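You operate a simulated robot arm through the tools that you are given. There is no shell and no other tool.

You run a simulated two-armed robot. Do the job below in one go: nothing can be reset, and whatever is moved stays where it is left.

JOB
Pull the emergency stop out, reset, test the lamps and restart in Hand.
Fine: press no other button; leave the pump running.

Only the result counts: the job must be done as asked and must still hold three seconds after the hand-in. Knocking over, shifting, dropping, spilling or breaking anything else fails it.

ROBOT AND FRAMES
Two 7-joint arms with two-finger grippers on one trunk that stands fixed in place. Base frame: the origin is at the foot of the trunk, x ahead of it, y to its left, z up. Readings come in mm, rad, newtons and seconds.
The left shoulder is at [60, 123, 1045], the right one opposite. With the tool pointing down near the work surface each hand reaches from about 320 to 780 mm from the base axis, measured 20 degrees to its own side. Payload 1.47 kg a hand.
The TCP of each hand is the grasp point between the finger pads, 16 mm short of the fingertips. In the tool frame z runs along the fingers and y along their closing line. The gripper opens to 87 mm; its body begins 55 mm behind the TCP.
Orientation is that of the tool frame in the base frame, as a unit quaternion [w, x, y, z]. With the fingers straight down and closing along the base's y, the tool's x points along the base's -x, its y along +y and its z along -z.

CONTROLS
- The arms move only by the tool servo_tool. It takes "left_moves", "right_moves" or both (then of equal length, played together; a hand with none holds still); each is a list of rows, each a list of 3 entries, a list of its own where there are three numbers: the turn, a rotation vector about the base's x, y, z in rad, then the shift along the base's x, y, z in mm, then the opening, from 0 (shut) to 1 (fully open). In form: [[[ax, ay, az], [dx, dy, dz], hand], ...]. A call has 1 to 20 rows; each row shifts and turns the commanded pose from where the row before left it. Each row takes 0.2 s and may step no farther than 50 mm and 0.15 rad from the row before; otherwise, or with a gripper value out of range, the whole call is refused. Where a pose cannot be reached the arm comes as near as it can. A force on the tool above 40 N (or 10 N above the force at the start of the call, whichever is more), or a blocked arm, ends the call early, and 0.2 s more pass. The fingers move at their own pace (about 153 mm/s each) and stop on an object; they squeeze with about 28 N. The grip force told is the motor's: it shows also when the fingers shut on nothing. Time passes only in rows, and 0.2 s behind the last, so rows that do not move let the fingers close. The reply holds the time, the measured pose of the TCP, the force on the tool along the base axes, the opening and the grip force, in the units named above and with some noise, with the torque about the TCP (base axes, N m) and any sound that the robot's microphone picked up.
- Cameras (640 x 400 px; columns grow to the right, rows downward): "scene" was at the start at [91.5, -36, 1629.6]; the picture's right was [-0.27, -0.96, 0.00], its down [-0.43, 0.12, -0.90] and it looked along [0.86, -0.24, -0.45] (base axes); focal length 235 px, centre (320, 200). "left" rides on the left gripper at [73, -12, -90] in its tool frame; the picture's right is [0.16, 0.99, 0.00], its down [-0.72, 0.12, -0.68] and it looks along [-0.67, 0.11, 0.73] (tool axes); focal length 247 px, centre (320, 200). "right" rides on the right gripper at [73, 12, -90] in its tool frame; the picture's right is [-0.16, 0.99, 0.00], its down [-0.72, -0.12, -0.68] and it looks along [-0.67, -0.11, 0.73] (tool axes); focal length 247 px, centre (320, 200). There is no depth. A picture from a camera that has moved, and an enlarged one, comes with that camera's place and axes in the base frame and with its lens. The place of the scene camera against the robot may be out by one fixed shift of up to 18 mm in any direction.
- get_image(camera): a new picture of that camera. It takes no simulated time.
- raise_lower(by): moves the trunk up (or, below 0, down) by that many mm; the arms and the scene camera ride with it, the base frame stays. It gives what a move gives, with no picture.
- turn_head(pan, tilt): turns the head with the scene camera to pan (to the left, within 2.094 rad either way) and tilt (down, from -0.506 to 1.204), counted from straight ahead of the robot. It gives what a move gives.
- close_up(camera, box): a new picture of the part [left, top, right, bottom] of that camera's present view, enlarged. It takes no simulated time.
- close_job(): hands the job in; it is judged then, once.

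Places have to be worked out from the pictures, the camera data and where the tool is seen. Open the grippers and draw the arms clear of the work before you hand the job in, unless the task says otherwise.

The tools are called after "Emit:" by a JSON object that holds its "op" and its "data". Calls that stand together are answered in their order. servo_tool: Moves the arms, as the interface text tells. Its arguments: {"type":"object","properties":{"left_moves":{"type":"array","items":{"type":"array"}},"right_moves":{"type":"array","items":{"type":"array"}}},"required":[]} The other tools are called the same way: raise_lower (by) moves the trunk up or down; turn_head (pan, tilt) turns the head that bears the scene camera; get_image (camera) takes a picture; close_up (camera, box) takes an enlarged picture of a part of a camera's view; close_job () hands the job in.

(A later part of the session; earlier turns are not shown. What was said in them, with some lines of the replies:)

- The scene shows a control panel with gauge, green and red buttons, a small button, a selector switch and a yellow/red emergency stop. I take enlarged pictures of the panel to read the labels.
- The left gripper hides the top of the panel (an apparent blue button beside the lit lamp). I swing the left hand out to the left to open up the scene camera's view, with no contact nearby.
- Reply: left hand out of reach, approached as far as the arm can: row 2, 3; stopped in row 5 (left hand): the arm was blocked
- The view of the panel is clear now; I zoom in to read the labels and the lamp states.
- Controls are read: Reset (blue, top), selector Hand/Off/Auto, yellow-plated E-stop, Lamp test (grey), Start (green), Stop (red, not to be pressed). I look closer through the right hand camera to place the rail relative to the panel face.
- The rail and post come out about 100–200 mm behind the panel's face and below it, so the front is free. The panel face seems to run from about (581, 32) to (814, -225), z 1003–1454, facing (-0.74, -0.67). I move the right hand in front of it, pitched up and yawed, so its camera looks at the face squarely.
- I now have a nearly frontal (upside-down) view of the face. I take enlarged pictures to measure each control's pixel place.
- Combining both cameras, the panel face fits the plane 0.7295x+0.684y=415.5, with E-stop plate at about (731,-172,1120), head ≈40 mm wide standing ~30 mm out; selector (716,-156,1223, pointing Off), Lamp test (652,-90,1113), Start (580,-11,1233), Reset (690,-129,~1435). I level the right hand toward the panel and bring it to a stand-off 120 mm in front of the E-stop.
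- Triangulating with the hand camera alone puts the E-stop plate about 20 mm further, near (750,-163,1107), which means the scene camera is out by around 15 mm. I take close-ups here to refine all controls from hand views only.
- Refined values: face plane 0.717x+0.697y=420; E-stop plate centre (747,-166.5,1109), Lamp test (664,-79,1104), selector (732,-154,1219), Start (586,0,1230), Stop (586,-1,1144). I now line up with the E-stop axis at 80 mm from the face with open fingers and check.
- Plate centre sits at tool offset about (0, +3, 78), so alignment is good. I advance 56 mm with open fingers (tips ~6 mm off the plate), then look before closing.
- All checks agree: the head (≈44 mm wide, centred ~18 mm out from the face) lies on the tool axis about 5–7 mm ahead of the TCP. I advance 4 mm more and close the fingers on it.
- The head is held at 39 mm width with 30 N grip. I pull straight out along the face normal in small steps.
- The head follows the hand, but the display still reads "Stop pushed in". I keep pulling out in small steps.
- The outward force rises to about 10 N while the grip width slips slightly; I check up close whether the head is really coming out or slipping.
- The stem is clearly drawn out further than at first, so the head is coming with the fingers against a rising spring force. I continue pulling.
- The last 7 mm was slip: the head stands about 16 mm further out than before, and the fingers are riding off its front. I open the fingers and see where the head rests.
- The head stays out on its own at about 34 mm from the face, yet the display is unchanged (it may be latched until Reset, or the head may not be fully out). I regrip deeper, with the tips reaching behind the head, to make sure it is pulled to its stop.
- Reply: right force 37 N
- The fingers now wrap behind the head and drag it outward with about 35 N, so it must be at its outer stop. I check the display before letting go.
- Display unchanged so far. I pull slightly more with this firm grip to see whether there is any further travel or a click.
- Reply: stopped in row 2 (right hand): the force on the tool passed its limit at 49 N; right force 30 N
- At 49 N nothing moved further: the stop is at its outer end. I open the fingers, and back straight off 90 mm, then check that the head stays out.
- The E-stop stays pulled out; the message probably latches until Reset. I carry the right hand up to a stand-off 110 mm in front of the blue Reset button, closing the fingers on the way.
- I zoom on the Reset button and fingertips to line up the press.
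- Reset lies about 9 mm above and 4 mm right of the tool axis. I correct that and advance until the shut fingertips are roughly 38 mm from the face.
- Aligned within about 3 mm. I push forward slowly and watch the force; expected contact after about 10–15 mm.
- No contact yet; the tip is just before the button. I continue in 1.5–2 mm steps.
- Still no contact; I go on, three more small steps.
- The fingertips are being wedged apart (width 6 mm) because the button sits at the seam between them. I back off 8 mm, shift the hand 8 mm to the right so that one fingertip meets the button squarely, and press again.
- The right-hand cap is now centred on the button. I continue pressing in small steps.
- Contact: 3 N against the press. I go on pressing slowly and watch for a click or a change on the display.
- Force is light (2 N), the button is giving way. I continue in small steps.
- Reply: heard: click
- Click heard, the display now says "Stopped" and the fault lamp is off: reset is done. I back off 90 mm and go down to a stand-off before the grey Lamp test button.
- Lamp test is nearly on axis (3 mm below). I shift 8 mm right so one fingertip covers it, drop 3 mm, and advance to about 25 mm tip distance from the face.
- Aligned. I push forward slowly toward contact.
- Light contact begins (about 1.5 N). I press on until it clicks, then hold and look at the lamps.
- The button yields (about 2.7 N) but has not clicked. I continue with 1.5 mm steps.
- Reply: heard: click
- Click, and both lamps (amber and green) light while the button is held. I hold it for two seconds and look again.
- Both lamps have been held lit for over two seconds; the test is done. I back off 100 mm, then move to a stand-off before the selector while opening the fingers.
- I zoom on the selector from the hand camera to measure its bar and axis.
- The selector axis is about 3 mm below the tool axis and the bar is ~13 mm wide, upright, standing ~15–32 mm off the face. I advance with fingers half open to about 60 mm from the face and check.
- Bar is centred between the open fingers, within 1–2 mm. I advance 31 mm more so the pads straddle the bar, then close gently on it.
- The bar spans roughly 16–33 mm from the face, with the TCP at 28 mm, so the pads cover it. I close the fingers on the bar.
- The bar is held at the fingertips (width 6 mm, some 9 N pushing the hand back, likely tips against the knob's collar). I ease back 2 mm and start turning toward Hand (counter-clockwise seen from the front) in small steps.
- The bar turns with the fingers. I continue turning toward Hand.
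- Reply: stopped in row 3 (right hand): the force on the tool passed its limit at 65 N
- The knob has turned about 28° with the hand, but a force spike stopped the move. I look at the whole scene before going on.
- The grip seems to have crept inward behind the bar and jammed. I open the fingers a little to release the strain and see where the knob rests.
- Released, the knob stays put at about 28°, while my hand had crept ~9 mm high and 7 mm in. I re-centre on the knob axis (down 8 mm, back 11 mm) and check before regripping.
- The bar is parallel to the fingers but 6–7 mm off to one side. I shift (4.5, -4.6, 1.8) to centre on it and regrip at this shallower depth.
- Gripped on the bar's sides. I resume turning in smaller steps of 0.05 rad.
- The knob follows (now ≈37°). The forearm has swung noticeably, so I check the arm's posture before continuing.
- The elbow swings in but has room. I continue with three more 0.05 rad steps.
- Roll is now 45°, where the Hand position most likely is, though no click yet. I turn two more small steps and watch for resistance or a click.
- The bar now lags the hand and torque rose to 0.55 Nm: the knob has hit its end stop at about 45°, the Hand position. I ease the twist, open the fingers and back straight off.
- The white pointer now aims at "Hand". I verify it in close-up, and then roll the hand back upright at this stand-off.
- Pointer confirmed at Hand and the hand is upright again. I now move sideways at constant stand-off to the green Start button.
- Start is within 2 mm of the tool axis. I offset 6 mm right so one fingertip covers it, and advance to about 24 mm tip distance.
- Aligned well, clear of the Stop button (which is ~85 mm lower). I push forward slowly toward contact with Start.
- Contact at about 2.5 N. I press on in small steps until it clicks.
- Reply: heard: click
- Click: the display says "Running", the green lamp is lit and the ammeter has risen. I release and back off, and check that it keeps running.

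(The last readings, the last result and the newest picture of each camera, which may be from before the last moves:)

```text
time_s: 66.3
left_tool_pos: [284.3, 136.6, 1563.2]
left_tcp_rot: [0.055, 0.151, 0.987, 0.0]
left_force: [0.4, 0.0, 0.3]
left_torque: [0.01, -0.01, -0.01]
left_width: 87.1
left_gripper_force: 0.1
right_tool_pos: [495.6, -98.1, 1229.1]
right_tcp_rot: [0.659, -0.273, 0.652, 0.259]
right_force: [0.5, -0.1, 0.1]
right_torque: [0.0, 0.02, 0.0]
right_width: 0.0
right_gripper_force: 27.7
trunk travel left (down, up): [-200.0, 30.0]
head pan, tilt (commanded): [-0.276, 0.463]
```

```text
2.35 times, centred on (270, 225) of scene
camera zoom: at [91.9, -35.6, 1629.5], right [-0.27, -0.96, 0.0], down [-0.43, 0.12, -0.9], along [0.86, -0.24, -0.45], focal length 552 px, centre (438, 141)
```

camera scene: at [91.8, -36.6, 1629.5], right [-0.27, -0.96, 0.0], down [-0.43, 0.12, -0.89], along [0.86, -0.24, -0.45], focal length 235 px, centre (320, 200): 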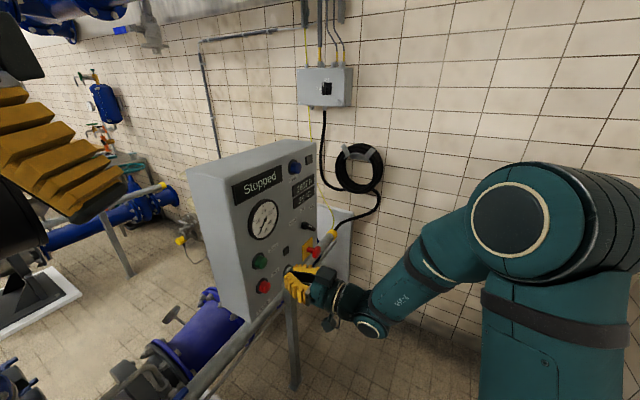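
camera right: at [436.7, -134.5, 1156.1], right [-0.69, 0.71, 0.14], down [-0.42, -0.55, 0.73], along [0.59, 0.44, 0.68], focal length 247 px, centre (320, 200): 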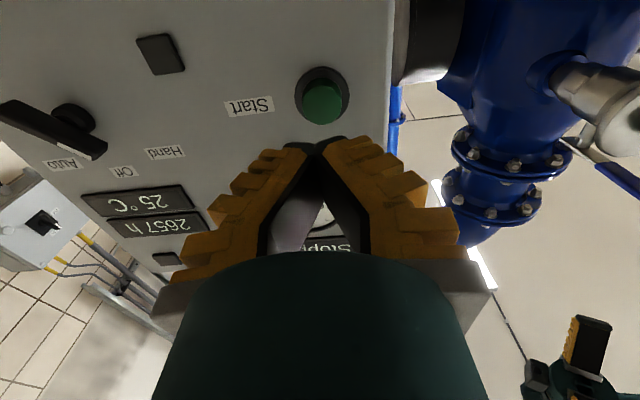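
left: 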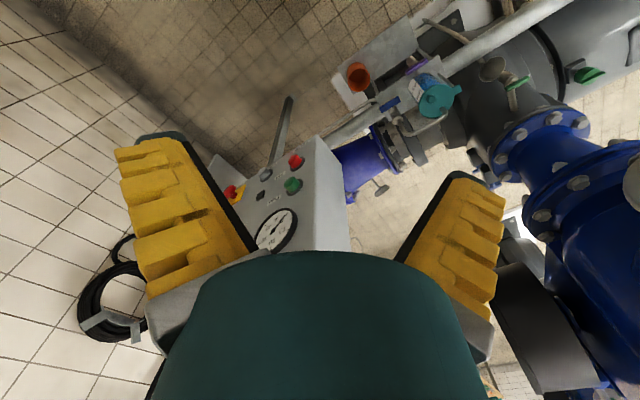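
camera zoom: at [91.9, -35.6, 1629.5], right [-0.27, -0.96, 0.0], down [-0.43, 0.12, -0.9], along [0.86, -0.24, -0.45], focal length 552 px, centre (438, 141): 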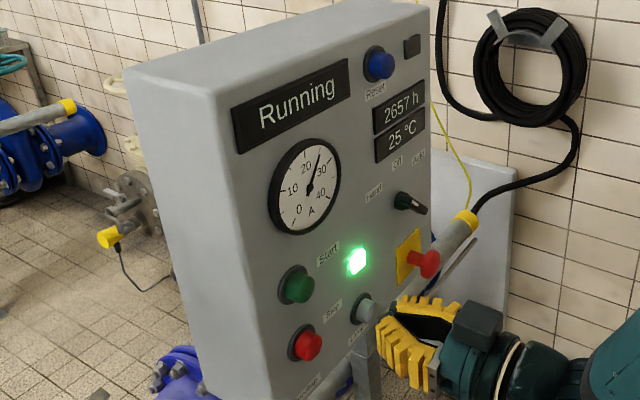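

It runs steadily (about 25 A, green lamp on, E-stop out, selector on Hand). I draw the right arm well back and open its gripper, letting time pass to confirm the state holds.

Emit:
{"op": "servo_tool", "data": {"right_moves": [[[0, 0, 0], [-11, -18, 5], 0], [[0, 0, 0], [-11, -18, 5], 0], [[0, 0, 0], [-11, -18, 5], 0], [[0, 0, 0], [-11, -18, 5], 0.3], [[0, 0, 0], [-11, -18, 5], 0.6], [[0, 0, 0], [-11, -18, 5], 1], [[0, 0, 0], [-11, -18, 5], 1], [[0, 0, 0], [-11, -18, 5], 1], [[0, 0, 0], [0, 0, 0], 1], [[0, 0, 0], [0, 0, 0], 1], [[0, 0, 0], [0, 0, 0], 1], [[0, 0, 0], [0, 0, 0], 1], [[0, 0, 0], [0, 0, 0], 1], [[0, 0, 0], [0, 0, 0], 1]]}}

Emit:
{"op": "get_image", "data": {"camera": "scene"}}

Emit:
{"op": "close_up", "data": {"camera": "scene", "box": [200, 140, 340, 310]}}

Emit:
{"op": "get_image", "data": {"camera": "right"}}

```text
time_s: 69.3
left_tool_pos: [284.8, 135.4, 1564.6]
left_tcp_rot: [0.054, 0.152, 0.987, 0.0]
left_force: [-0.6, -0.8, 0.4]
left_torque: [0.02, 0.03, 0.02]
left_width: 87.0
left_gripper_force: 0.1
right_tool_pos: [409.4, -241.8, 1270.0]
right_tcp_rot: [0.659, -0.272, 0.652, 0.258]
right_force: [0.7, 0.3, 0.1]
right_torque: [-0.02, -0.02, -0.01]
right_width: 87.2
right_gripper_force: 0.1
trunk travel left (down, up): [-200.0, 30.0]
head pan, tilt (commanded): [-0.276, 0.463]
```

```text
taken
camera scene: at [91.4, -36.0, 1629.6], right [-0.27, -0.96, 0.0], down [-0.43, 0.12, -0.9], along [0.86, -0.24, -0.45], focal length 235 px, centre (320, 200)
```

scene: 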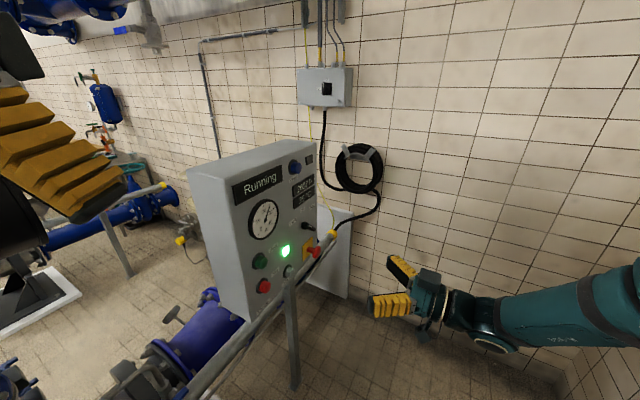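

```text
2.35 times, centred on (270, 225) of scene
camera zoom: at [91.4, -36.0, 1629.6], right [-0.27, -0.96, 0.0], down [-0.43, 0.12, -0.9], along [0.86, -0.24, -0.45], focal length 552 px, centre (438, 141)
```

zoom: 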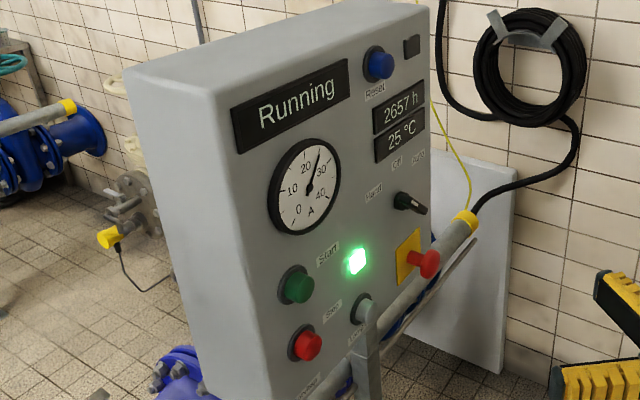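

```text
taken
camera right: at [337.9, -298.3, 1196.1], right [-0.69, 0.71, 0.14], down [-0.42, -0.55, 0.72], along [0.59, 0.44, 0.68], focal length 247 px, centre (320, 200)
```

right: 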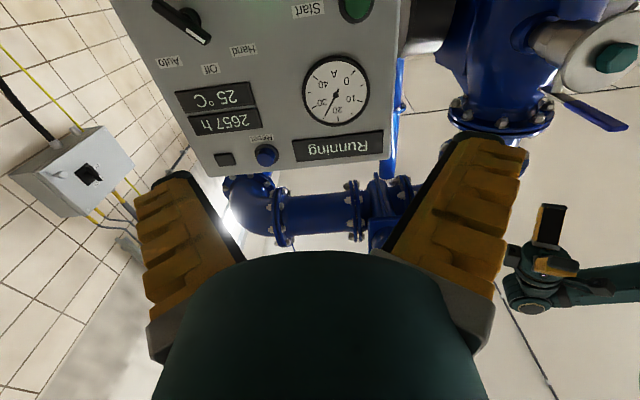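

The pump has kept running for several seconds: display "Running", about 25 A, green lamp on, amber off, E-stop out, selector at Hand. Both grippers are open and clear of the work, so I hand in.

Emit:
{"op": "close_job", "data": {}}

```text
The job is handed in.
```

The emergency stop is out, the fault is reset, the lamps are tested and the pump is running in Hand. When I handed in, the display read "Running" at about 25 A, with the green lamp on and the amber fault lamp off.

- **Emergency stop:** I pulled it until it would come no further, and it stayed out when released. The display kept saying "Stop pushed in" until I pressed Reset.
- **Reset:** one click. The display changed to "Stopped" and the amber lamp went out.
- **Lamp test:** I held the button for over two seconds, and both the amber and green lamps lit.
- **Selector:** it is turned from Off to its end stop, with the pointer at Hand. No click sounded. My first grip jammed partway and I had to regrip; the knob looks undamaged.
- **Start:** one click, and the pump started. It was still running about five seconds later.

I pressed no other buttons. Both grippers are open and clear of the panel.
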